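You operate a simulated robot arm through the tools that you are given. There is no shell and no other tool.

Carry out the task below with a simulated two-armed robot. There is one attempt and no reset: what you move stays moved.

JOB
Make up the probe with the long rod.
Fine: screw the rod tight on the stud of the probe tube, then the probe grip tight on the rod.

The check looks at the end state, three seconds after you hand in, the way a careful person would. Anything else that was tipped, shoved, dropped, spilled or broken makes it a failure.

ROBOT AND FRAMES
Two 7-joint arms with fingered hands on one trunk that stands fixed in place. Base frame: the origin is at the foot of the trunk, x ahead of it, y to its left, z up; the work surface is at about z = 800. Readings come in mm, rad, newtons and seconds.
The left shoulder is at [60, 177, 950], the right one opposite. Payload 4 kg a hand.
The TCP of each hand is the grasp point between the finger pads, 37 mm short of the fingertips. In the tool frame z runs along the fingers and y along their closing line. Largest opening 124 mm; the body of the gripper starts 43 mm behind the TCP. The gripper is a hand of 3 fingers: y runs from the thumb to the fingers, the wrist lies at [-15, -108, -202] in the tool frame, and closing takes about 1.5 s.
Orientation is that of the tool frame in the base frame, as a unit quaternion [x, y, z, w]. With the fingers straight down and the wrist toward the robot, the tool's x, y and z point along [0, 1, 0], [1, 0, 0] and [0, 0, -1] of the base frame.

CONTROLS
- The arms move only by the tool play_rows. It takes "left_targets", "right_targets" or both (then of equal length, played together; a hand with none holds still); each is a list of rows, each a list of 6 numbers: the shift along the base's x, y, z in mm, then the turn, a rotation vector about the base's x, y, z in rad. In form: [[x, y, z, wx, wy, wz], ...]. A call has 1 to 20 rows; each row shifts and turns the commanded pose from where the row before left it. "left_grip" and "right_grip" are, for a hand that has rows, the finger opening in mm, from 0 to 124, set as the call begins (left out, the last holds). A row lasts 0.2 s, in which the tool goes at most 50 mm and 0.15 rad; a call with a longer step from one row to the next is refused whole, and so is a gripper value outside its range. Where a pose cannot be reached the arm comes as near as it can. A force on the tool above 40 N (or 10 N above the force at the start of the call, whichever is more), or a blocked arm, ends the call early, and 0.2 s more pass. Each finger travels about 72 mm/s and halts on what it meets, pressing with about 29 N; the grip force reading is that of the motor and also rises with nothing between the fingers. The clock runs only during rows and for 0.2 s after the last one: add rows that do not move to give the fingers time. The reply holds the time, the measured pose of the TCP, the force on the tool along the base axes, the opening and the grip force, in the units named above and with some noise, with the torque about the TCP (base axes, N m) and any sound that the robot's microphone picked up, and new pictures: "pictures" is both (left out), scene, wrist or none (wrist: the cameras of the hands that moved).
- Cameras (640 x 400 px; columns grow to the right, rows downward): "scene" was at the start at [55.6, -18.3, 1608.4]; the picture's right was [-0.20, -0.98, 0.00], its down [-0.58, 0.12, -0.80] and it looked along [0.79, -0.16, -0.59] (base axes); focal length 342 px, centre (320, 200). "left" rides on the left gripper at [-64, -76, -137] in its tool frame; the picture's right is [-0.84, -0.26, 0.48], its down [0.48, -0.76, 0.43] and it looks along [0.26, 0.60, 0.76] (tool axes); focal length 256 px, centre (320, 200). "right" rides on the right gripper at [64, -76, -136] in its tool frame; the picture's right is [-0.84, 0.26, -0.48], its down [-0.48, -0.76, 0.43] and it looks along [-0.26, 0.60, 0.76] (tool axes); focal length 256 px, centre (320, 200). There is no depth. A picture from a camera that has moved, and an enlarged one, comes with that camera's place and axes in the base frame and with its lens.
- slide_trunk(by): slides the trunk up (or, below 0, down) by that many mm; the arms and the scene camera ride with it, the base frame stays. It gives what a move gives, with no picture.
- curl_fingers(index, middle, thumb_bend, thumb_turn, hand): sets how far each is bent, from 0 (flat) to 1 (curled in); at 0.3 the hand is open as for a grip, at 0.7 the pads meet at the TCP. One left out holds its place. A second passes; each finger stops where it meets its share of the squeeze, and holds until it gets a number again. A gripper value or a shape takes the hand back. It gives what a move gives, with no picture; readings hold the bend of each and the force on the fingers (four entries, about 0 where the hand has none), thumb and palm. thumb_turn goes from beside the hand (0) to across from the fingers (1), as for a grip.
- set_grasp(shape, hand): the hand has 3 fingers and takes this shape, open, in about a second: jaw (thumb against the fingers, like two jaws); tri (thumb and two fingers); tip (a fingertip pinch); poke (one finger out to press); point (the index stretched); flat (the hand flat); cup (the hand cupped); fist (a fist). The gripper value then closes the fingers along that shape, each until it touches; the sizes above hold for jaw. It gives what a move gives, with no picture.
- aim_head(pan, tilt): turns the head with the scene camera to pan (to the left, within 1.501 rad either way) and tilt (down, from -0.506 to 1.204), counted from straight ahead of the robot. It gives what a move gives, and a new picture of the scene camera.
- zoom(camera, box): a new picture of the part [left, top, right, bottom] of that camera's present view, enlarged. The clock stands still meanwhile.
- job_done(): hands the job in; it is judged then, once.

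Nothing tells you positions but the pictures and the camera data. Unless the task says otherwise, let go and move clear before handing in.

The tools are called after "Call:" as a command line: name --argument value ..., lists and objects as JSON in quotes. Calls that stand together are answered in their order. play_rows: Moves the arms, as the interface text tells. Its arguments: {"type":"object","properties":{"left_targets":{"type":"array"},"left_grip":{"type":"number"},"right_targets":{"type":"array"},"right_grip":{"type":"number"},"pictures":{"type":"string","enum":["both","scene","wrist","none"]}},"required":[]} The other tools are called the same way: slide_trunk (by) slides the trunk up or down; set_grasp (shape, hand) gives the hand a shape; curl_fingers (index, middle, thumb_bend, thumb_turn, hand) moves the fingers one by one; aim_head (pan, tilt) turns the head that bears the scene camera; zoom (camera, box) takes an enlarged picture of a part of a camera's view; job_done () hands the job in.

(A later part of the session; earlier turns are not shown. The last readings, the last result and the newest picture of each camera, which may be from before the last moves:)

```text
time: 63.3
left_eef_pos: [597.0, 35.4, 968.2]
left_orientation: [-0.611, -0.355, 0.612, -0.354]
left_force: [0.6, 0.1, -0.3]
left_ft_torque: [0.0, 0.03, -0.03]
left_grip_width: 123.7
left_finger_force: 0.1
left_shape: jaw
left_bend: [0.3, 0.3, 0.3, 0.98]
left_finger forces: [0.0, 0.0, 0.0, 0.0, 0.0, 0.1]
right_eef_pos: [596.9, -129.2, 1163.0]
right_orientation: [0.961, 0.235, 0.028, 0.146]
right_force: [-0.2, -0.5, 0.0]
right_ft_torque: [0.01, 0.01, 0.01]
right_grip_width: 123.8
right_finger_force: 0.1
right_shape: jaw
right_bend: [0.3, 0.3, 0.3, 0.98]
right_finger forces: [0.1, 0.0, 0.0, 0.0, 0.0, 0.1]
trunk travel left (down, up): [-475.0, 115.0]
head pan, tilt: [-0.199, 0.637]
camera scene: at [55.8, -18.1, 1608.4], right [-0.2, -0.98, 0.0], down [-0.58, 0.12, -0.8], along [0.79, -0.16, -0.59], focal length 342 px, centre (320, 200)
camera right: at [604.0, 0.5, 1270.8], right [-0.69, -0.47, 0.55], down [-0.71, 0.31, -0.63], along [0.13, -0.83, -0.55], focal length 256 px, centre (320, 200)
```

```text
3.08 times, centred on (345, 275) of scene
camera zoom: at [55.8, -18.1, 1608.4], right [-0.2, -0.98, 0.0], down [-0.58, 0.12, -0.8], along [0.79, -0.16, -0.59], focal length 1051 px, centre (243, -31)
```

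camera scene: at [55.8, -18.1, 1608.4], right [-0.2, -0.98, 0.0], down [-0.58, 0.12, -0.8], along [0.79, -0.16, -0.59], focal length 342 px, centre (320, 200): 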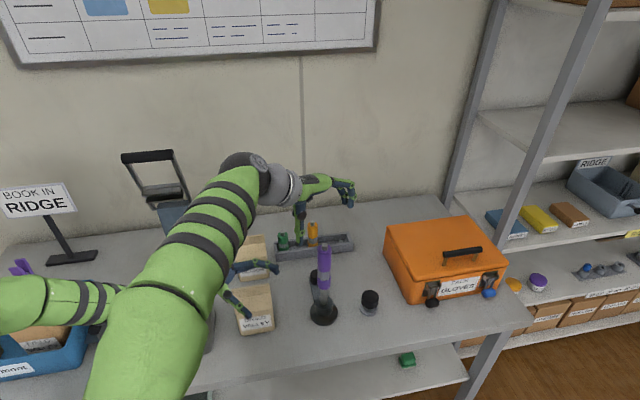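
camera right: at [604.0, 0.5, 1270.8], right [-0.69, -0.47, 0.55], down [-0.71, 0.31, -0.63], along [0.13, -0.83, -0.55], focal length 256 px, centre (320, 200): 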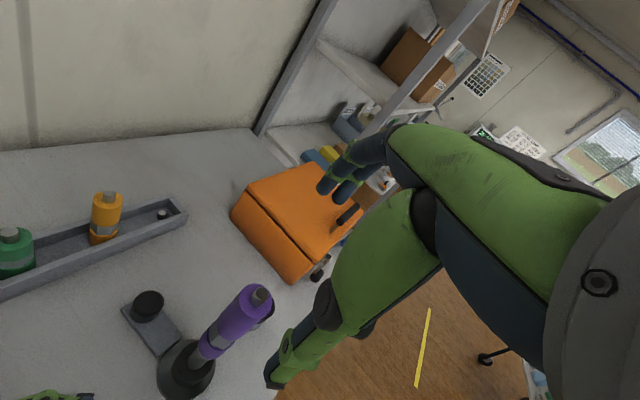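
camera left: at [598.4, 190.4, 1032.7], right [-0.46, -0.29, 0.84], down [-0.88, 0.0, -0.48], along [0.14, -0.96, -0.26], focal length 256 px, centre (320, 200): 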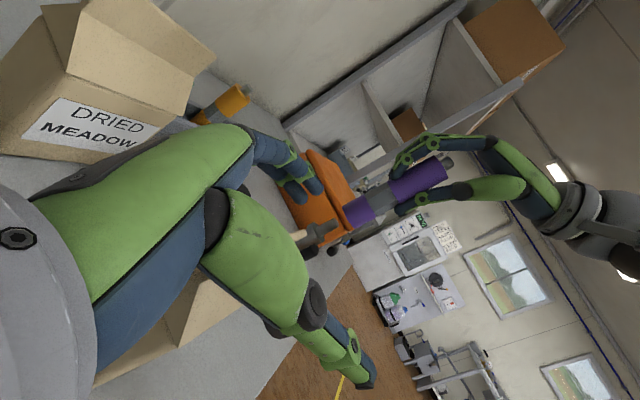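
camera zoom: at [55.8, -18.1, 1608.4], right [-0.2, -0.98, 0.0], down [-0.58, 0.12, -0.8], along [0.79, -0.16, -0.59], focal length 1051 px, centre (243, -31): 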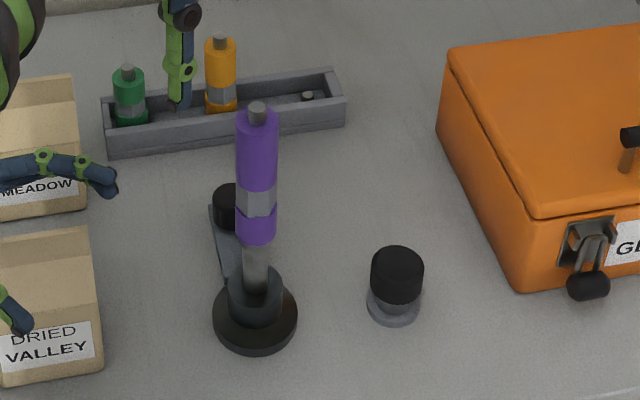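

The purple rod stands straight and flush on the tube. Next is the grip: I bring the right hand over it at about [592,-262], at safe height, turning back to yaw 0.

Call:
play_rows --right_targets '[[-2, -16, 0, 0, 0, 0.14], [-2, -16, 0, 0, 0, 0.14], [-2, -16, 0, 0, 0, 0.14], [-2, -16, 0, 0, 0, 0.14], [-2, -18, 0, 0, 0, 0.14], [-2, -18, 0, 0, 0, 0.14], [-2, -18, 0, 0, 0, 0.14], [-2, -16, 0, 0, 0, 0.11], [0, 0, -40, 0, 0, 0], [0, 0, -40, 0, 0, 0], [0, 0, -20, 0, 0, 0], [0, 0, 0, 0, 0, 0]]'

Call:
zoom --camera "right" --box '[200, 170, 360, 320]'

Call:
zoom --camera "scene" --box '[345, 280, 395, 320]'

```text
time: 65.9
left_eef_pos: [595.3, 35.4, 969.5]
left_orientation: [-0.612, -0.355, 0.612, -0.355]
left_force: [-0.2, 0.4, -1.2]
left_ft_torque: [0.0, -0.02, -0.02]
left_grip_width: 123.7
left_finger_force: 0.1
left_shape: jaw
left_bend: [0.3, 0.3, 0.3, 0.98]
left_finger forces: [0.0, 0.0, 0.0, 0.1, 0.0, 0.0]
right_eef_pos: [583.4, -262.5, 1061.4]
right_orientation: [0.7, 0.699, 0.098, 0.111]
right_force: [-0.3, -0.1, 0.0]
right_ft_torque: [0.0, -0.02, 0.03]
right_grip_width: 123.4
right_finger_force: 0.1
right_shape: jaw
right_bend: [0.3, 0.3, 0.3, 0.98]
right_finger forces: [0.0, 0.0, 0.0, 0.0, 0.0, 0.0]
trunk travel left (down, up): [-475.0, 115.0]
head pan, tilt: [-0.199, 0.637]
camera scene: at [55.7, -18.3, 1608.4], right [-0.2, -0.98, 0.0], down [-0.58, 0.12, -0.8], along [0.79, -0.16, -0.59], focal length 342 px, centre (320, 200)
camera right: at [470.1, -198.7, 1169.3], right [0.1, -0.83, 0.55], down [-0.6, -0.49, -0.63], along [0.79, -0.27, -0.55], focal length 256 px, centre (320, 200)
```

scene: 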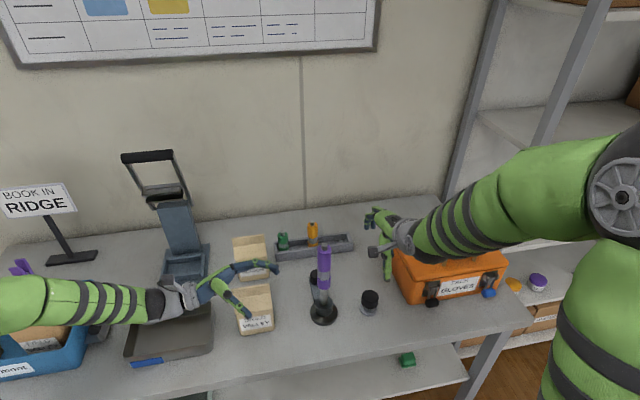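
right: 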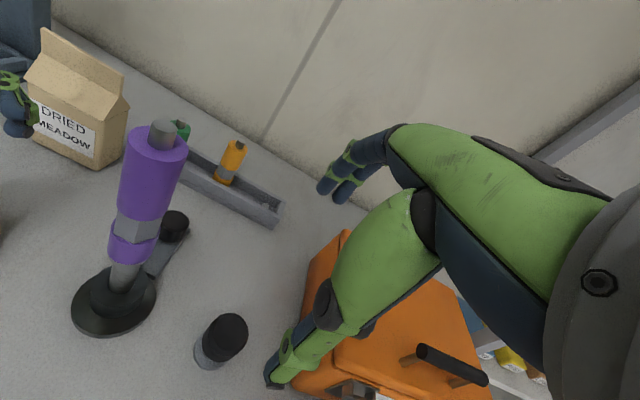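

```text
2.67 times, centred on (280, 245) of right
camera zoom: at [470.1, -198.7, 1169.3], right [0.1, -0.83, 0.55], down [-0.6, -0.49, -0.63], along [0.79, -0.27, -0.55], focal length 683 px, centre (427, 80)
```

zoom: 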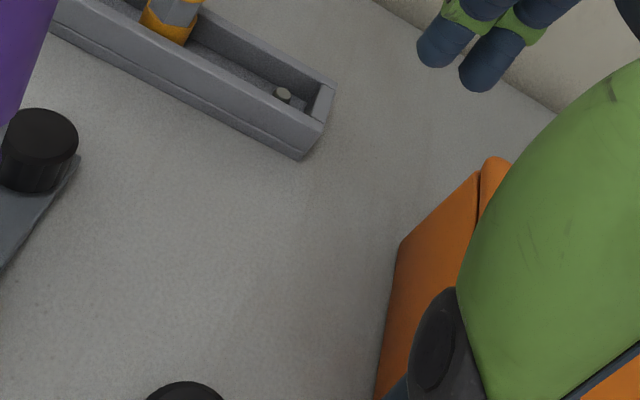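

```text
10.00 times, centred on (370, 300) of scene
camera zoom: at [55.7, -18.3, 1608.4], right [-0.2, -0.98, 0.0], down [-0.58, 0.12, -0.8], along [0.79, -0.16, -0.59], focal length 3416 px, centre (-180, -800)
```

zoom: 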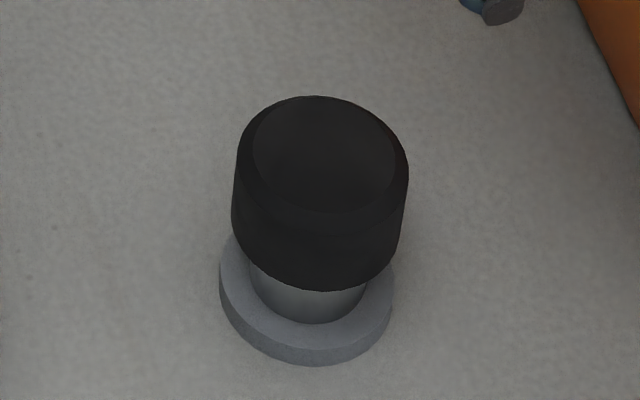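

The black head with a steel neck stands on a grey foot, like a peg holder. I compare it with the fluted knob on the plate before deciding.

Call:
zoom --camera "right" --box '[140, 195, 204, 255]'

Call:
zoom --camera "right" --box '[180, 300, 260, 380]'

Call:
zoom --camera "left" --box '[200, 250, 320, 340]'

```text
6.67 times, centred on (172, 225) of right
camera zoom: at [470.1, -198.7, 1169.3], right [0.1, -0.83, 0.55], down [-0.6, -0.49, -0.63], along [0.79, -0.27, -0.55], focal length 1707 px, centre (1307, 33)
```

zoom: 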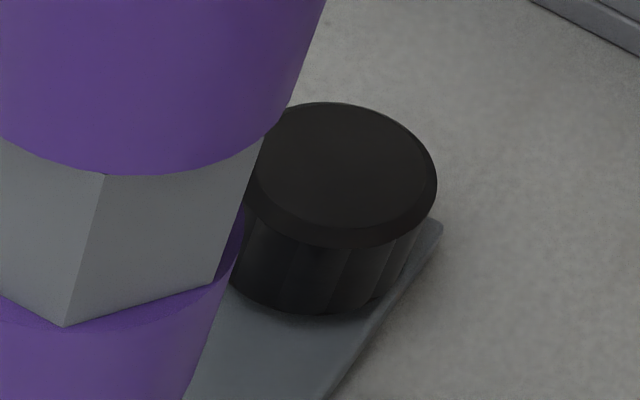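

```text
5.00 times, centred on (220, 340) of right
camera zoom: at [470.1, -198.7, 1169.3], right [0.1, -0.83, 0.55], down [-0.6, -0.49, -0.63], along [0.79, -0.27, -0.55], focal length 1280 px, centre (820, -500)
```

zoom: 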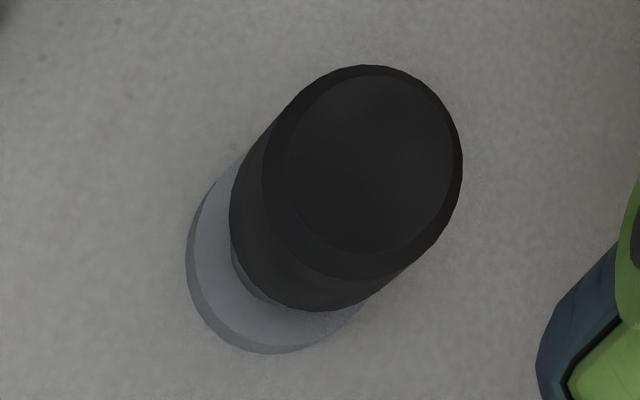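

```text
4.44 times, centred on (260, 295) of left
camera zoom: at [598.3, 190.7, 1032.8], right [-0.46, -0.29, 0.84], down [-0.88, 0.0, -0.48], along [0.14, -0.96, -0.26], focal length 1138 px, centre (587, -222)
```

zoom: 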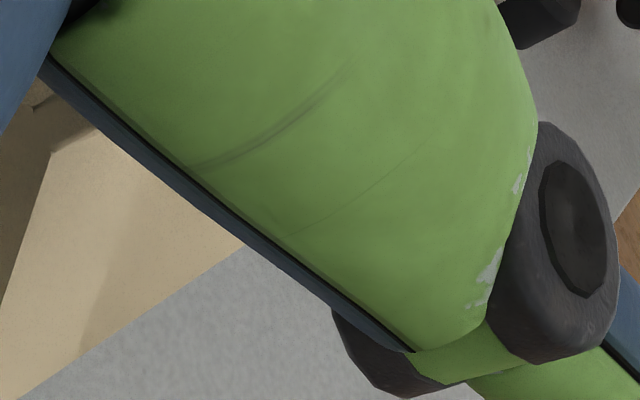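

The smooth black grip with the steel neck is the probe grip; the fluted knob belongs to the stand's plate. The grip's axis is at about [597,-264.5] with its top near z 866. I lower the open hand toward it in two stages.

Call:
play_rows --right_targets '[[1.5, -2, -30, 0, 0, 0], [0, 0, -40, 0, 0, 0], [0, 0, -40, 0, 0, 0], [0, 0, -30, 0, 0, 0], [0, 0, -15, 0, 0, 0], [0, 0, 0, 0, 0, 0]]'

Call:
zoom --camera "right" --box '[220, 150, 420, 390]'

Call:
zoom --camera "scene" --box '[335, 240, 415, 330]'

```text
time: 67.3
left_eef_pos: [596.6, 35.5, 969.6]
left_orientation: [-0.611, -0.355, 0.612, -0.355]
left_force: [0.4, -1.4, -0.3]
left_ft_torque: [-0.02, 0.01, -0.01]
left_grip_width: 123.8
left_finger_force: 0.1
left_shape: jaw
left_bend: [0.3, 0.3, 0.3, 0.98]
left_finger forces: [0.1, 0.0, 0.0, 0.0, 0.1, 0.1]
right_eef_pos: [583.1, -265.3, 905.8]
right_orientation: [0.699, 0.699, 0.099, 0.11]
right_force: [0.4, 0.4, -0.1]
right_ft_torque: [0.03, -0.01, 0.0]
right_grip_width: 123.8
right_finger_force: 0.1
right_shape: jaw
right_bend: [0.3, 0.3, 0.3, 0.98]
right_finger forces: [0.0, 0.1, 0.1, 0.0, 0.1, 0.0]
trunk travel left (down, up): [-475.0, 115.0]
head pan, tilt: [-0.199, 0.637]
camera scene: at [55.7, -18.3, 1608.4], right [-0.2, -0.98, 0.0], down [-0.58, 0.12, -0.8], along [0.79, -0.16, -0.59], focal length 342 px, centre (320, 200)
camera right: at [470.8, -200.3, 1014.3], right [0.1, -0.83, 0.55], down [-0.6, -0.49, -0.63], along [0.79, -0.27, -0.55], focal length 256 px, centre (320, 200)
```

scene: 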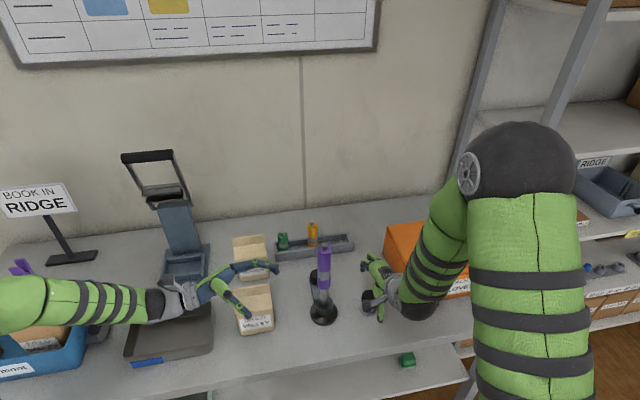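
right: 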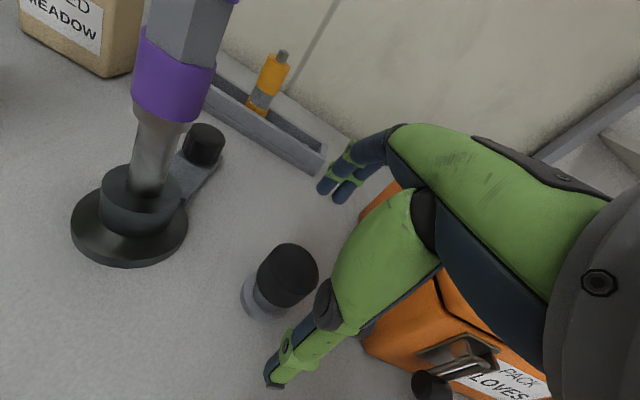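

```text
1.67 times, centred on (320, 270) of right
camera zoom: at [470.8, -200.3, 1014.3], right [0.1, -0.83, 0.55], down [-0.6, -0.49, -0.63], along [0.79, -0.27, -0.55], focal length 427 px, centre (320, 83)
```

zoom: 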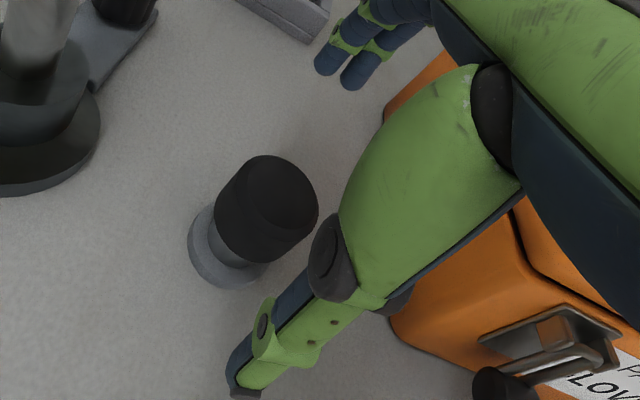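

```text
4.44 times, centred on (375, 285) of scene
camera zoom: at [55.7, -18.3, 1608.4], right [-0.2, -0.98, 0.0], down [-0.58, 0.12, -0.8], along [0.79, -0.16, -0.59], focal length 1518 px, centre (76, -178)
```

zoom: 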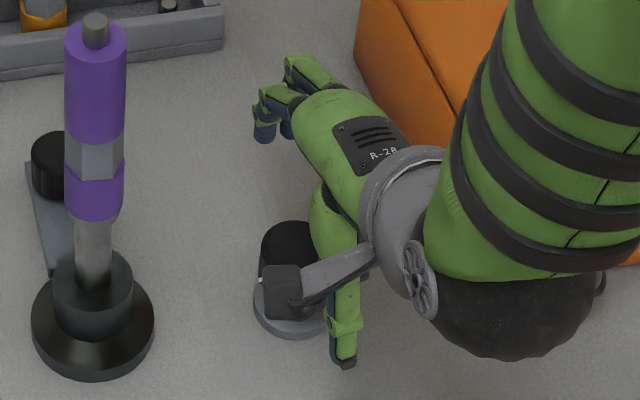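

I zoom closely on the grip from both cameras to fix its axis.

Call:
zoom --camera "right" --box '[235, 230, 325, 325]'

Call:
zoom --camera "left" --box '[200, 150, 360, 330]'

```text
4.21 times, centred on (280, 278) of right
camera zoom: at [470.8, -200.3, 1014.3], right [0.1, -0.83, 0.55], down [-0.6, -0.49, -0.63], along [0.79, -0.27, -0.55], focal length 1078 px, centre (488, -126)
```

zoom: 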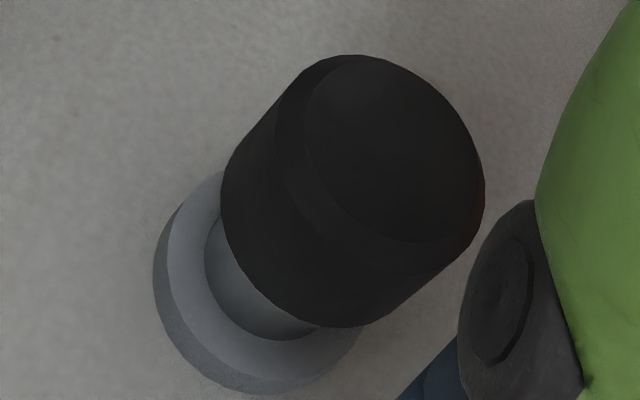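

```text
2.22 times, centred on (280, 240) of left
camera zoom: at [598.3, 190.8, 1032.7], right [-0.46, -0.29, 0.84], down [-0.88, 0.0, -0.48], along [0.14, -0.96, -0.26], focal length 569 px, centre (409, 111)
```

zoom: 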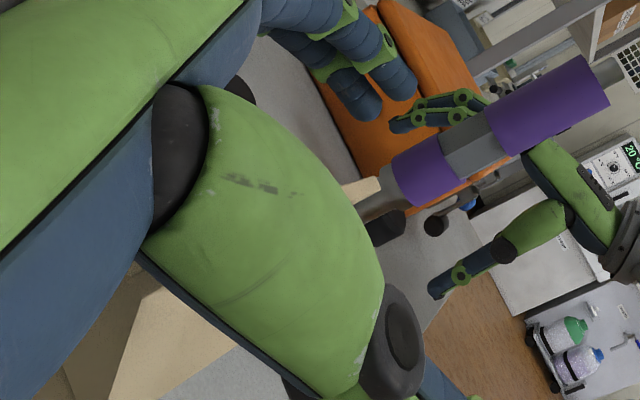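

The grip axis is at about [595.5,-264], top z ≈ 866. I lower around it and bring the fingers near.

Call:
play_rows --right_targets '[[0, 0.8, -15, 0, 0, 0], [0, 0, -15, 0, 0, 0], [0, 0, -13, 0, 0, 0], [0, 0, -10, 0, 0, 0], [0, 0, 0, 0, 0, 0]]' --pictures "none"

Call:
curl_fingers --hand "right" --thumb_bend 0.52 --index 0.46 --middle 0.46

Call:
zoom --camera "right" --box '[220, 150, 420, 350]'

Call:
zoom --camera "scene" --box '[345, 250, 405, 330]'

```text
time: 68.5
left_eef_pos: [596.7, 35.0, 969.6]
left_orientation: [0.612, 0.354, -0.611, 0.355]
left_force: [0.0, 0.1, 0.5]
left_ft_torque: [0.0, -0.01, 0.0]
left_grip_width: 123.6
left_finger_force: 0.0
left_shape: jaw
left_bend: [0.3, 0.3, 0.3, 0.98]
left_finger forces: [0.0, 0.1, 0.0, 0.1, 0.0, 0.0]
right_eef_pos: [583.4, -265.1, 852.9]
right_orientation: [0.699, 0.7, 0.099, 0.109]
right_force: [-0.2, 0.5, 0.4]
right_ft_torque: [0.01, 0.01, 0.0]
right_grip_width: 123.6
right_finger_force: 0.1
right_shape: jaw
right_bend: [0.3, 0.3, 0.3, 0.98]
right_finger forces: [0.0, 0.0, 0.1, 0.0, 0.4, 0.1]
trunk travel left (down, up): [-475.0, 115.0]
head pan, tilt: [-0.199, 0.637]
```

```text
time: 69.5
left_eef_pos: [595.9, 33.9, 968.1]
left_orientation: [-0.612, -0.354, 0.612, -0.355]
left_force: [-1.0, 0.7, -0.1]
left_ft_torque: [-0.01, 0.01, 0.04]
left_grip_width: 123.7
left_finger_force: 0.0
left_shape: jaw
left_bend: [0.3, 0.3, 0.3, 0.98]
left_finger forces: [0.0, 0.0, 0.1, 0.0, 0.0, 0.1]
right_eef_pos: [584.5, -264.6, 853.6]
right_orientation: [0.7, 0.699, 0.099, 0.11]
right_force: [0.3, -0.2, -0.1]
right_ft_torque: [0.01, 0.0, 0.02]
right_grip_width: 65.7
right_finger_force: 0.1
right_shape: fingers
right_bend: [0.46, 0.46, 0.52, 0.98]
right_finger forces: [0.0, 0.1, 0.0, 0.0, 0.0, 0.0]
trunk travel left (down, up): [-475.0, 115.0]
head pan, tilt: [-0.199, 0.637]
```

```text
2.00 times, centred on (320, 250) of right
camera zoom: at [471.9, -199.0, 961.1], right [0.1, -0.83, 0.55], down [-0.6, -0.49, -0.63], along [0.79, -0.27, -0.55], focal length 512 px, centre (320, 100)
```

zoom: 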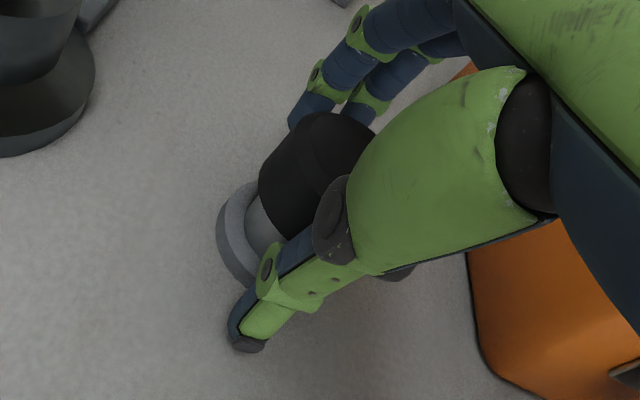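

```text
5.00 times, centred on (375, 290) of scene
camera zoom: at [55.8, -18.3, 1608.4], right [-0.2, -0.98, 0.0], down [-0.58, 0.12, -0.8], along [0.79, -0.16, -0.59], focal length 1708 px, centre (45, -250)
```

zoom: 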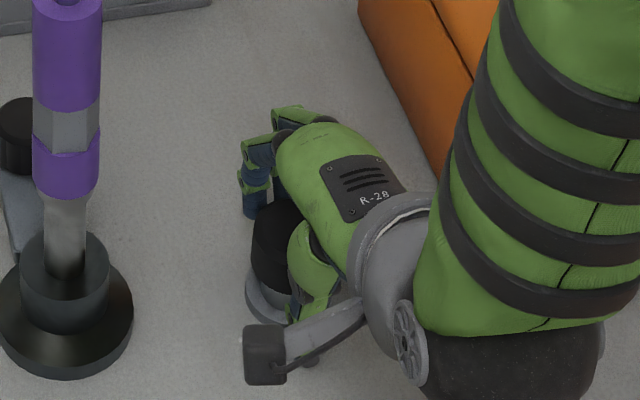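

Close without contact. I step the thumb and fingers in, reading the forces.

Call:
curl_fingers --hand "right" --thumb_bend 0.55 --index 0.48 --middle 0.48

Call:
curl_fingers --hand "right" --thumb_bend 0.57 --index 0.5 --middle 0.5

Call:
zoom --camera "right" --box '[220, 150, 420, 350]'

```text
time: 70.5
left_eef_pos: [596.1, 35.4, 969.9]
left_orientation: [0.612, 0.354, -0.611, 0.355]
left_force: [-0.1, -0.2, -0.3]
left_ft_torque: [-0.02, 0.04, -0.02]
left_grip_width: 123.8
left_finger_force: 0.1
left_shape: jaw
left_bend: [0.3, 0.3, 0.3, 0.98]
left_finger forces: [0.0, 0.0, 0.1, 0.1, 0.0, 0.0]
right_eef_pos: [585.0, -264.3, 853.5]
right_orientation: [0.7, 0.699, 0.099, 0.11]
right_force: [-0.2, 0.4, 0.0]
right_ft_torque: [-0.01, 0.01, -0.02]
right_grip_width: 58.0
right_finger_force: 0.0
right_shape: fingers
right_bend: [0.48, 0.48, 0.55, 0.98]
right_finger forces: [0.0, 0.1, 0.0, 0.1, 0.1, 0.1]
trunk travel left (down, up): [-475.0, 115.0]
head pan, tilt: [-0.199, 0.637]
```

```text
time: 71.5
left_eef_pos: [596.1, 34.6, 969.6]
left_orientation: [-0.611, -0.355, 0.612, -0.355]
left_force: [0.9, 0.7, -0.5]
left_ft_torque: [-0.01, -0.01, -0.01]
left_grip_width: 123.5
left_finger_force: 0.0
left_shape: jaw
left_bend: [0.3, 0.3, 0.3, 0.98]
left_finger forces: [0.0, 0.1, 0.1, 0.0, 0.1, 0.0]
right_eef_pos: [584.3, -263.5, 853.5]
right_orientation: [0.7, 0.699, 0.099, 0.111]
right_force: [-1.0, -0.2, -0.2]
right_ft_torque: [0.01, 0.0, 0.0]
right_grip_width: 53.2
right_finger_force: 0.0
right_shape: fingers
right_bend: [0.5, 0.5, 0.56, 0.98]
right_finger forces: [0.1, 0.0, 0.0, 0.0, 0.0, 0.1]
trunk travel left (down, up): [-475.0, 115.0]
head pan, tilt: [-0.199, 0.637]
```

```text
2.00 times, centred on (320, 250) of right
camera zoom: at [471.9, -199.0, 961.1], right [0.1, -0.83, 0.55], down [-0.6, -0.49, -0.63], along [0.79, -0.27, -0.55], focal length 512 px, centre (320, 100)
```

zoom: 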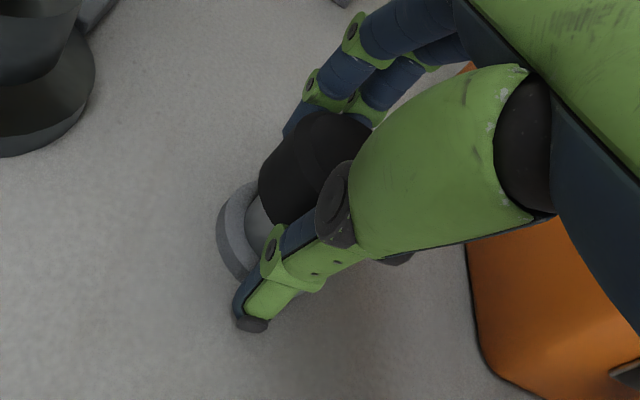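

Call:
curl_fingers --hand "right" --thumb_bend 0.585 --index 0.515 --middle 0.515

```text
time: 72.5
left_eef_pos: [597.3, 35.2, 968.9]
left_orientation: [0.612, 0.354, -0.612, 0.355]
left_force: [0.0, 0.8, 0.1]
left_ft_torque: [0.01, 0.0, -0.01]
left_grip_width: 123.7
left_finger_force: 0.0
left_shape: jaw
left_bend: [0.3, 0.3, 0.3, 0.98]
left_finger forces: [0.0, 0.0, 0.0, 0.0, 0.0, 0.0]
right_eef_pos: [582.8, -264.7, 853.4]
right_orientation: [0.7, 0.699, 0.099, 0.11]
right_force: [-0.3, -0.4, -0.2]
right_ft_torque: [-0.01, -0.01, 0.0]
right_grip_width: 48.8
right_finger_force: 0.1
right_shape: fingers
right_bend: [0.51, 0.51, 0.58, 0.98]
right_finger forces: [0.0, 0.1, 0.0, 0.0, 0.5, 0.0]
trunk travel left (down, up): [-475.0, 115.0]
head pan, tilt: [-0.199, 0.637]
```

The thumb begins to touch. I squeeze fully now.

Call:
curl_fingers --hand "right" --thumb_bend 0.6 --index 0.535 --middle 0.535

Call:
curl_fingers --hand "right" --thumb_bend 0.75 --index 0.75 --middle 0.75

Call:
zoom --camera "right" --box '[220, 150, 420, 350]'

```text
time: 73.5
left_eef_pos: [597.7, 35.3, 969.4]
left_orientation: [-0.612, -0.354, 0.612, -0.354]
left_force: [-0.2, -0.4, 0.5]
left_ft_torque: [0.0, -0.01, 0.03]
left_grip_width: 123.7
left_finger_force: 0.1
left_shape: jaw
left_bend: [0.3, 0.3, 0.3, 0.98]
left_finger forces: [0.0, 0.0, 0.0, 0.0, 0.1, 0.0]
right_eef_pos: [584.5, -264.8, 852.5]
right_orientation: [0.7, 0.699, 0.099, 0.11]
right_force: [-0.4, -0.1, 0.2]
right_ft_torque: [0.0, 0.0, 0.01]
right_grip_width: 44.8
right_finger_force: 2.0
right_shape: fingers
right_bend: [0.52, 0.52, 0.6, 0.98]
right_finger forces: [0.8, 0.8, 0.0, 0.0, 1.8, 0.0]
trunk travel left (down, up): [-475.0, 115.0]
head pan, tilt: [-0.199, 0.637]
```

```text
time: 74.5
left_eef_pos: [597.1, 35.0, 969.8]
left_orientation: [0.612, 0.355, -0.611, 0.355]
left_force: [0.0, 0.7, -0.5]
left_ft_torque: [0.01, -0.02, -0.02]
left_grip_width: 123.7
left_finger_force: 0.0
left_shape: jaw
left_bend: [0.3, 0.3, 0.3, 0.98]
left_finger forces: [0.0, 0.0, 0.1, 0.0, 0.0, 0.0]
right_eef_pos: [585.3, -266.0, 854.3]
right_orientation: [0.7, 0.699, 0.099, 0.11]
right_force: [0.4, -2.5, 3.6]
right_ft_torque: [-0.07, -0.15, -0.05]
right_grip_width: 38.8
right_finger_force: 27.7
right_shape: fingers
right_bend: [0.54, 0.56, 0.64, 0.96]
right_finger forces: [16.1, 9.7, 0.0, 0.1, 29.7, 0.0]
trunk travel left (down, up): [-475.0, 115.0]
head pan, tilt: [-0.199, 0.637]
```

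```text
2.00 times, centred on (320, 250) of right
camera zoom: at [471.7, -199.2, 961.3], right [0.1, -0.83, 0.55], down [-0.6, -0.49, -0.63], along [0.79, -0.27, -0.55], focal length 512 px, centre (320, 100)
```

zoom: 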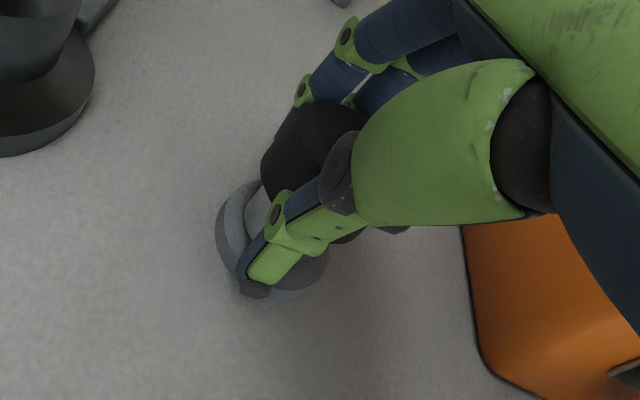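

The grip is held at about 28 N. I lift slowly and look at what comes up.

Call:
play_rows --right_targets '[[0, 0, 3, 0, 0, 0], [0, 0, 5, 0, 0, 0], [0, 0, 8, 0, 0, 0], [0, 0, 12, 0, 0, 0], [0, 0, 15, 0, 0, 0], [0, 0, 0, 0, 0, 0]]' --pictures "none"

Call:
zoom --camera "right" --box '[200, 150, 400, 350]'

Call:
zoom --camera "scene" --box '[335, 240, 415, 330]'

```text
time: 75.9
left_eef_pos: [596.7, 35.5, 969.4]
left_orientation: [-0.612, -0.354, 0.612, -0.354]
left_force: [0.5, 1.0, -0.7]
left_ft_torque: [0.01, 0.0, 0.02]
left_grip_width: 123.6
left_finger_force: 0.0
left_shape: jaw
left_bend: [0.3, 0.3, 0.3, 0.98]
left_finger forces: [0.1, 0.0, 0.0, 0.0, 0.0, 0.0]
right_eef_pos: [583.5, -263.2, 898.0]
right_orientation: [0.7, 0.699, 0.098, 0.11]
right_force: [-0.5, -0.7, -1.4]
right_ft_torque: [-0.01, 0.02, -0.01]
right_grip_width: 38.8
right_finger_force: 27.9
right_shape: fingers
right_bend: [0.54, 0.56, 0.64, 0.96]
right_finger forces: [15.5, 11.0, 0.1, 0.0, 29.4, 0.1]
trunk travel left (down, up): [-475.0, 115.0]
head pan, tilt: [-0.199, 0.637]
```

```text
2.00 times, centred on (300, 250) of right
camera zoom: at [471.9, -197.4, 1005.6], right [0.1, -0.83, 0.55], down [-0.6, -0.49, -0.63], along [0.79, -0.27, -0.55], focal length 512 px, centre (360, 100)
```

zoom: 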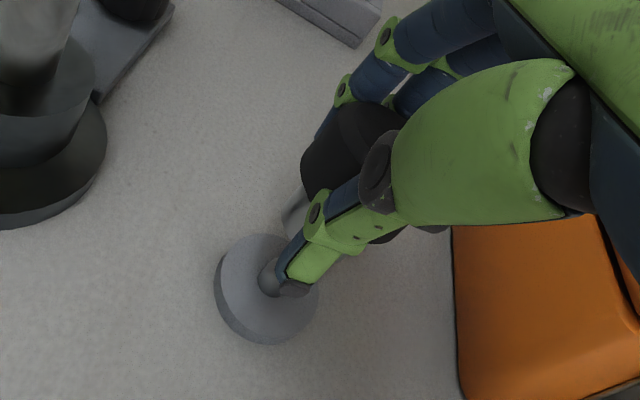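

```text
4.44 times, centred on (375, 285) of scene
camera zoom: at [55.9, -18.3, 1608.4], right [-0.2, -0.98, 0.0], down [-0.58, 0.12, -0.8], along [0.79, -0.16, -0.59], focal length 1518 px, centre (76, -178)
```

zoom: 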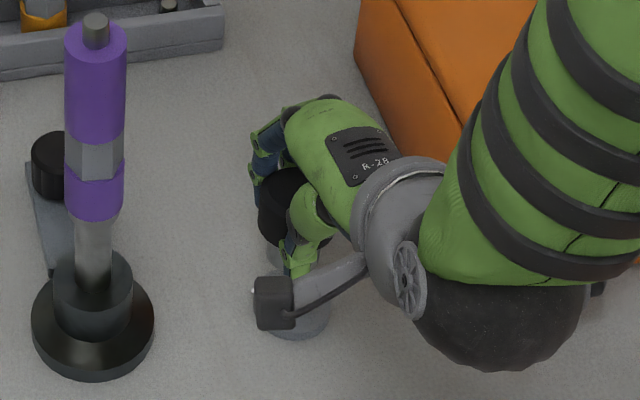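

The foot with its peg stays on the bench and the grip with its neck comes up, so the part is right. I raise it, raise the left camera for a side view, and go above the rod's stud (about [611,-141], top z ≈ 1061).

Call:
play_rows --right_targets '[[0, 0, 30, 0, 0, 0], [0, 0, 40, 0, 0, 0], [0, 0, 45, 0, 0, 0], [0, 0, 45, 0, 0, 0], [0, 0, 45, 0, 0, 0], [0, 0, 35, 0, 0, 0], [2, 15, 0, 0, 0, 0], [3, 25, 0, 0, 0, 0], [4, 30, 0, 0, 0, 0], [4, 30, 0, 0, 0, 0], [2, 15, 0, 0, 0, 0], [0, 7, 0, 0, 0, 0], [0, 0, 0, 0, 0, 0]]' --left_targets '[[0, 5, 15, 0, 0, 0], [0, 5, 20, 0, 0, 0], [0, 10, 20, 0, 0, 0], [0, 5, 20, 0, 0, 0], [0, 5, 20, 0, 0, 0], [0, 0, 22, 0, 0, 0], [0, 0, 0, 0, 0, 0], [0, 0, 0, 0, 0, 0], [0, 0, 0, 0, 0, 0], [0, 0, 0, 0, 0, 0], [0, 0, 0, 0, 0, 0], [0, 0, 0, 0, 0, 0], [0, 0, 0, 0, 0, 0]]'

Call:
zoom --camera "left" --box '[280, 130, 440, 270]'

Call:
zoom --camera "scene" --box '[290, 180, 360, 280]'

```text
time: 78.7
left_eef_pos: [595.1, 66.7, 1085.7]
left_orientation: [0.612, 0.355, -0.612, 0.354]
left_force: [0.2, 0.7, 0.2]
left_ft_torque: [0.0, 0.02, 0.0]
left_grip_width: 123.5
left_finger_force: 0.0
left_shape: jaw
left_bend: [0.3, 0.3, 0.3, 0.98]
left_finger forces: [0.1, 0.0, 0.1, 0.1, 0.1, 0.0]
right_eef_pos: [600.1, -141.6, 1137.5]
right_orientation: [0.701, 0.698, 0.098, 0.11]
right_force: [-0.3, -0.1, -1.0]
right_ft_torque: [0.01, 0.02, -0.03]
right_grip_width: 38.0
right_finger_force: 27.6
right_shape: fingers
right_bend: [0.54, 0.56, 0.64, 0.96]
right_finger forces: [14.5, 11.8, 0.1, 0.0, 28.8, 0.1]
trunk travel left (down, up): [-475.0, 115.0]
head pan, tilt: [-0.199, 0.637]
camera scene: at [55.8, -18.3, 1608.4], right [-0.2, -0.98, 0.0], down [-0.58, 0.12, -0.8], along [0.79, -0.16, -0.59], focal length 342 px, centre (320, 200)
camera right: at [487.2, -75.7, 1245.1], right [0.1, -0.83, 0.55], down [-0.6, -0.49, -0.63], along [0.79, -0.27, -0.55], focal length 256 px, centre (320, 200)
camera left: at [598.0, 221.8, 1149.2], right [-0.46, -0.29, 0.84], down [-0.88, 0.0, -0.48], along [0.14, -0.96, -0.26], focal length 256 px, centre (320, 200)
```

scene: 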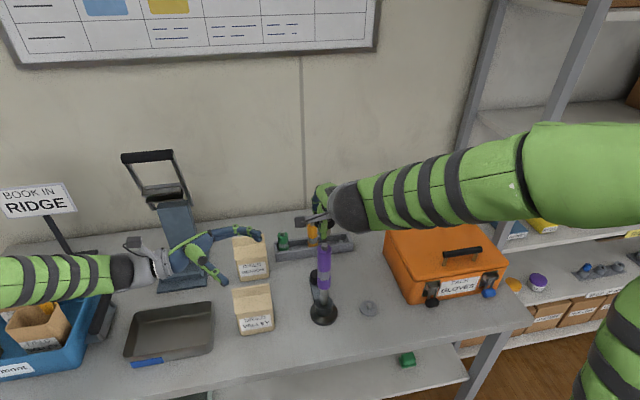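
right: 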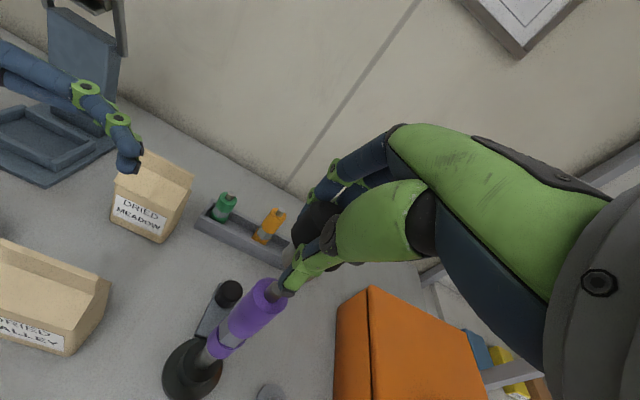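
left: 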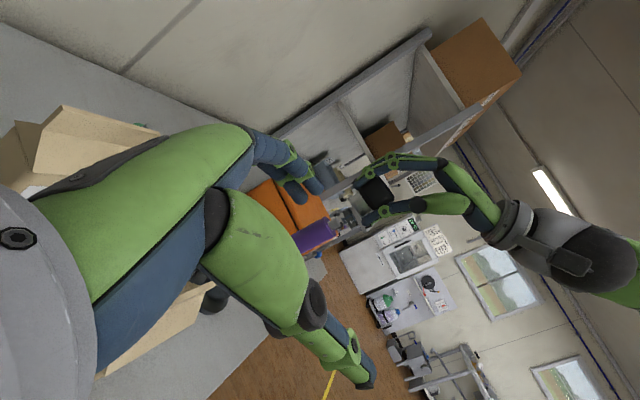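

```text
2.86 times, centred on (360, 200) of left
camera zoom: at [598.0, 221.8, 1149.2], right [-0.46, -0.29, 0.84], down [-0.88, 0.0, -0.48], along [0.14, -0.96, -0.26], focal length 731 px, centre (206, 200)
```

zoom: 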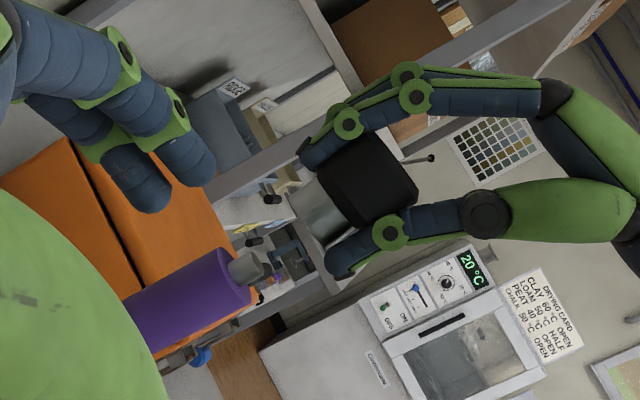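

```text
4.00 times, centred on (325, 230) of scene
camera zoom: at [55.8, -18.3, 1608.4], right [-0.2, -0.98, 0.0], down [-0.58, 0.12, -0.8], along [0.79, -0.16, -0.59], focal length 1366 px, centre (300, 80)
```

zoom: 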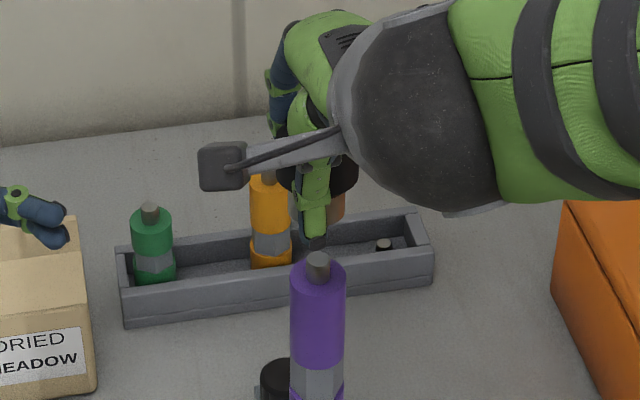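

The side view is good. I zoom to measure the grip's lean and offset relative to the stud.

Call:
zoom --camera "left" --box '[320, 180, 400, 230]'

Call:
zoom --camera "scene" --box '[308, 210, 348, 250]'

Call:
zoom --camera "right" --box '[240, 190, 360, 310]'

```text
8.00 times, centred on (360, 205) of left
camera zoom: at [598.0, 221.8, 1149.2], right [-0.46, -0.29, 0.84], down [-0.88, 0.0, -0.48], along [0.14, -0.96, -0.26], focal length 2048 px, centre (0, 160)
```

zoom: 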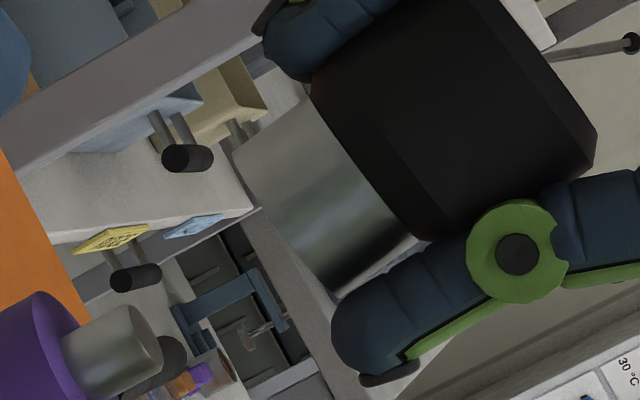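

```text
10.00 times, centred on (328, 230) of scene
camera zoom: at [55.8, -18.3, 1608.4], right [-0.2, -0.98, 0.0], down [-0.58, 0.12, -0.8], along [0.79, -0.16, -0.59], focal length 3416 px, centre (240, -100)
```

zoom: 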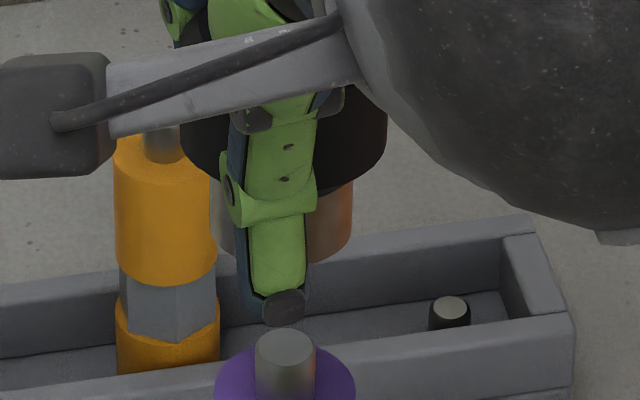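

```text
3.33 times, centred on (300, 250) of right
camera zoom: at [487.2, -75.7, 1245.1], right [0.1, -0.83, 0.55], down [-0.6, -0.49, -0.63], along [0.79, -0.27, -0.55], focal length 853 px, centre (387, 33)
```

zoom: 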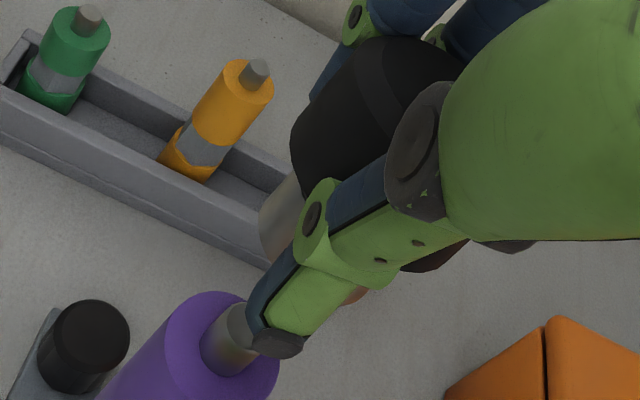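

The grip leans about 7° (top toward the wall) and sits beyond the stud. I tilt the hand by −0.12 rad and shift it back about 11 mm, then re-measure.

Call:
play_rows --right_targets '[[-5, -0.5, 0, 0, -0.06, 0], [-5.9, 0, 0, 0, -0.06, 0], [0, 0, 0, 0, 0, 0]]' --pictures "none"

Call:
zoom --camera "left" --box '[320, 180, 400, 230]'

Call:
zoom --camera "scene" --box '[308, 210, 348, 250]'

```text
time: 79.5
left_eef_pos: [594.4, 66.4, 1086.0]
left_orientation: [-0.611, -0.354, 0.613, -0.354]
left_force: [-0.2, -0.2, 0.0]
left_ft_torque: [-0.03, 0.0, 0.0]
left_grip_width: 123.5
left_finger_force: 0.1
left_shape: jaw
left_bend: [0.3, 0.3, 0.3, 0.98]
left_finger forces: [0.0, 0.0, 0.0, 0.1, 0.0, 0.1]
right_eef_pos: [588.1, -141.6, 1137.1]
right_orientation: [0.693, 0.691, 0.14, 0.151]
right_force: [0.0, 0.0, -1.0]
right_ft_torque: [0.01, 0.01, -0.01]
right_grip_width: 37.9
right_finger_force: 27.9
right_shape: fingers
right_bend: [0.54, 0.56, 0.64, 0.96]
right_finger forces: [14.4, 11.9, 0.0, 0.1, 28.7, 0.1]
trunk travel left (down, up): [-475.0, 115.0]
head pan, tilt: [-0.199, 0.637]
```

```text
8.00 times, centred on (360, 205) of left
camera zoom: at [598.0, 221.8, 1149.1], right [-0.46, -0.29, 0.84], down [-0.88, 0.0, -0.48], along [0.14, -0.96, -0.26], focal length 2048 px, centre (0, 160)
```

zoom: 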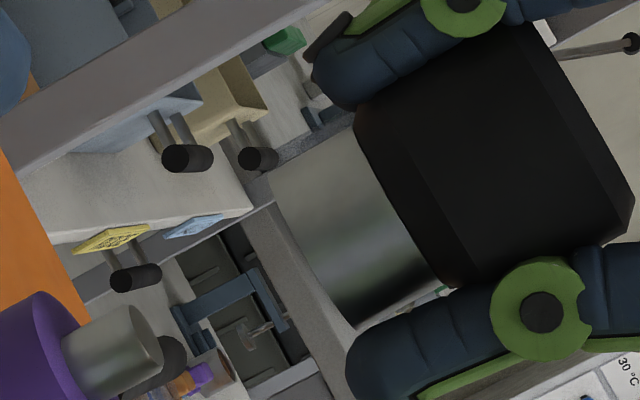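

```text
10.00 times, centred on (328, 230) of scene
camera zoom: at [55.8, -18.2, 1608.4], right [-0.2, -0.98, 0.0], down [-0.58, 0.12, -0.8], along [0.79, -0.16, -0.59], focal length 3416 px, centre (240, -100)
```

zoom: 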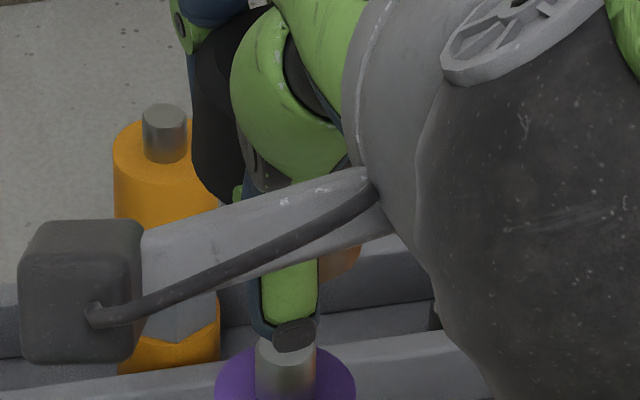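

The grip is now vertical and nearly above the stud, but the hand hides it from the scene camera. I turn the hand to yaw +0.6 about the grip axis — the starting angle for screwing — and look again.

Call:
play_rows --right_targets '[[0.42, -3.13, 0, 0, 0, 0.15], [0.88, -3.04, 0, 0, 0, 0.15], [1.32, -2.88, 0, 0, 0, 0.15], [2.9, -2.64, 0, 0, 0, 0.15], [0, 0, 0, 0, 0, 0]]' --pictures "none"

Call:
zoom --camera "left" --box '[320, 180, 400, 230]'

Call:
zoom --camera "scene" --box '[308, 210, 348, 250]'

Call:
zoom --camera "left" --box '[318, 210, 350, 230]'

```text
time: 80.7
left_eef_pos: [596.3, 63.4, 1085.1]
left_orientation: [0.612, 0.355, -0.612, 0.354]
left_force: [-0.1, 0.0, 0.3]
left_ft_torque: [-0.01, 0.0, -0.05]
left_grip_width: 123.8
left_finger_force: 0.1
left_shape: jaw
left_bend: [0.3, 0.3, 0.3, 0.98]
left_finger forces: [0.1, 0.0, 0.0, 0.0, 0.0, 0.0]
right_eef_pos: [595.5, -156.1, 1136.2]
right_orientation: [0.464, 0.861, 0.184, 0.096]
right_force: [0.1, -2.9, -3.0]
right_ft_torque: [0.19, -0.04, 0.05]
right_grip_width: 37.0
right_finger_force: 27.1
right_shape: fingers
right_bend: [0.54, 0.56, 0.65, 0.96]
right_finger forces: [13.3, 12.1, 0.0, 0.1, 27.8, 0.1]
trunk travel left (down, up): [-475.0, 115.0]
head pan, tilt: [-0.199, 0.637]
```

```text
8.00 times, centred on (360, 205) of left
camera zoom: at [598.6, 218.9, 1149.3], right [-0.46, -0.29, 0.84], down [-0.88, 0.0, -0.48], along [0.14, -0.96, -0.26], focal length 2048 px, centre (0, 160)
```

zoom: 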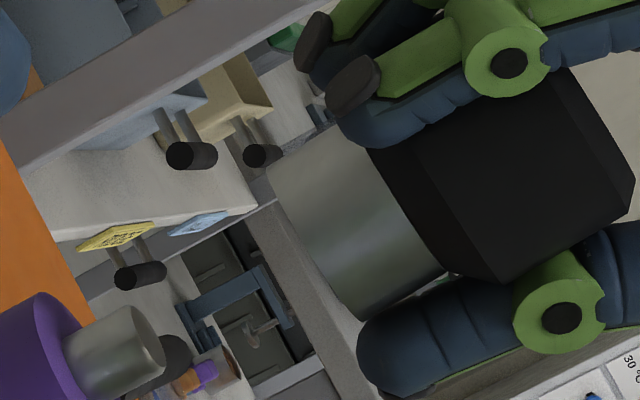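

```text
10.00 times, centred on (328, 230) of scene
camera zoom: at [56.7, -22.4, 1608.2], right [-0.2, -0.98, 0.0], down [-0.58, 0.12, -0.8], along [0.79, -0.16, -0.6], focal length 3416 px, centre (240, -100)
```

zoom: 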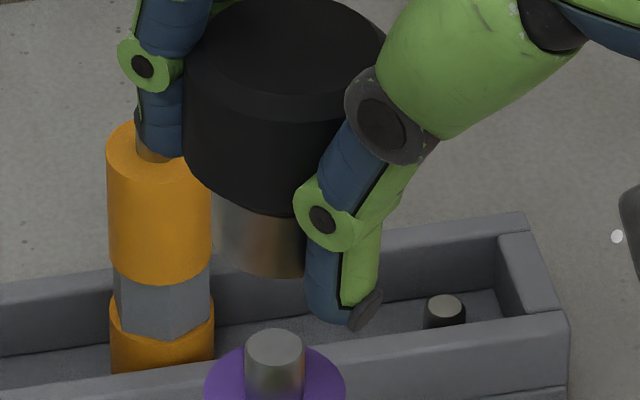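

```text
16.00 times, centred on (334, 220) of left
camera zoom: at [598.6, 218.9, 1149.3], right [-0.46, -0.29, 0.84], down [-0.88, 0.0, -0.48], along [0.14, -0.96, -0.26], focal length 4096 px, centre (96, -120)
```

zoom: 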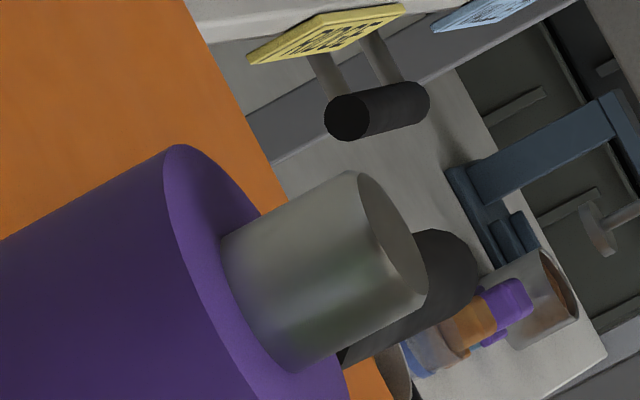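

The scene camera and readings shifted slightly, so something may be pressing or swaying. I hold still and look at the whole scene.

Call:
play_rows --right_targets '[[0, 0, 0, 0, 0, 0], [0, 0, 0, 0, 0, 0], [0, 0, 0, 0, 0, 0]]'

```text
time: 81.5
left_eef_pos: [595.6, 66.0, 1085.3]
left_orientation: [-0.612, -0.354, 0.612, -0.355]
left_force: [0.1, 0.2, -0.7]
left_ft_torque: [0.03, 0.0, 0.0]
left_grip_width: 123.7
left_finger_force: 0.0
left_shape: jaw
left_bend: [0.3, 0.3, 0.3, 0.98]
left_finger forces: [0.1, 0.0, 0.0, 0.1, 0.0, 0.0]
right_eef_pos: [593.4, -153.7, 1136.9]
right_orientation: [0.457, 0.865, 0.18, 0.103]
right_force: [0.2, -0.5, -1.5]
right_ft_torque: [-0.02, -0.02, -0.01]
right_grip_width: 36.9
right_finger_force: 26.9
right_shape: fingers
right_bend: [0.54, 0.56, 0.65, 0.96]
right_finger forces: [13.3, 12.0, 0.1, 0.0, 27.6, 0.0]
trunk travel left (down, up): [-475.0, 115.0]
head pan, tilt: [-0.199, 0.637]
camera scene: at [55.9, -18.6, 1608.4], right [-0.2, -0.98, 0.0], down [-0.58, 0.12, -0.8], along [0.79, -0.16, -0.59], focal length 342 px, centre (320, 200)
camera right: at [453.3, -169.9, 1230.6], right [0.5, -0.67, 0.56], down [-0.15, -0.7, -0.7], along [0.85, 0.26, -0.45], focal length 256 px, centre (320, 200)
```

scene: 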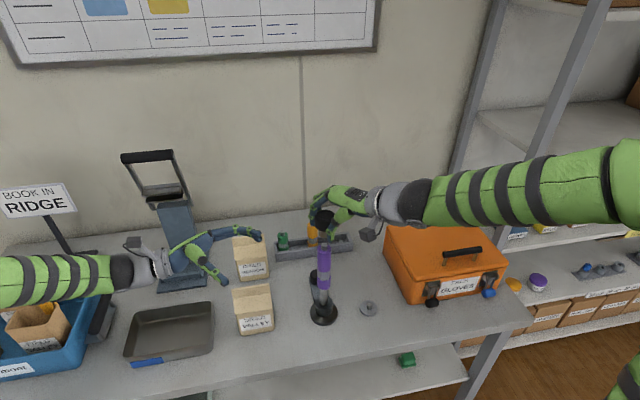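
right: 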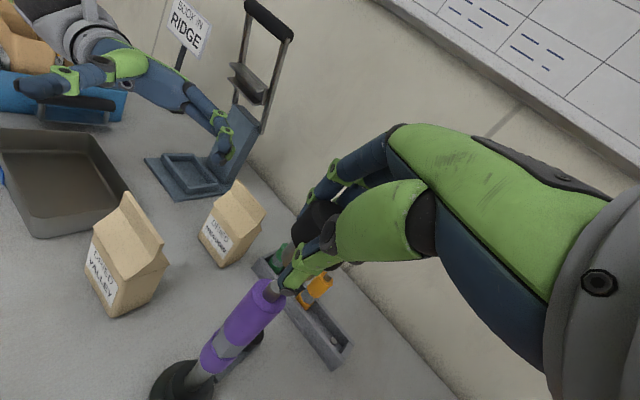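

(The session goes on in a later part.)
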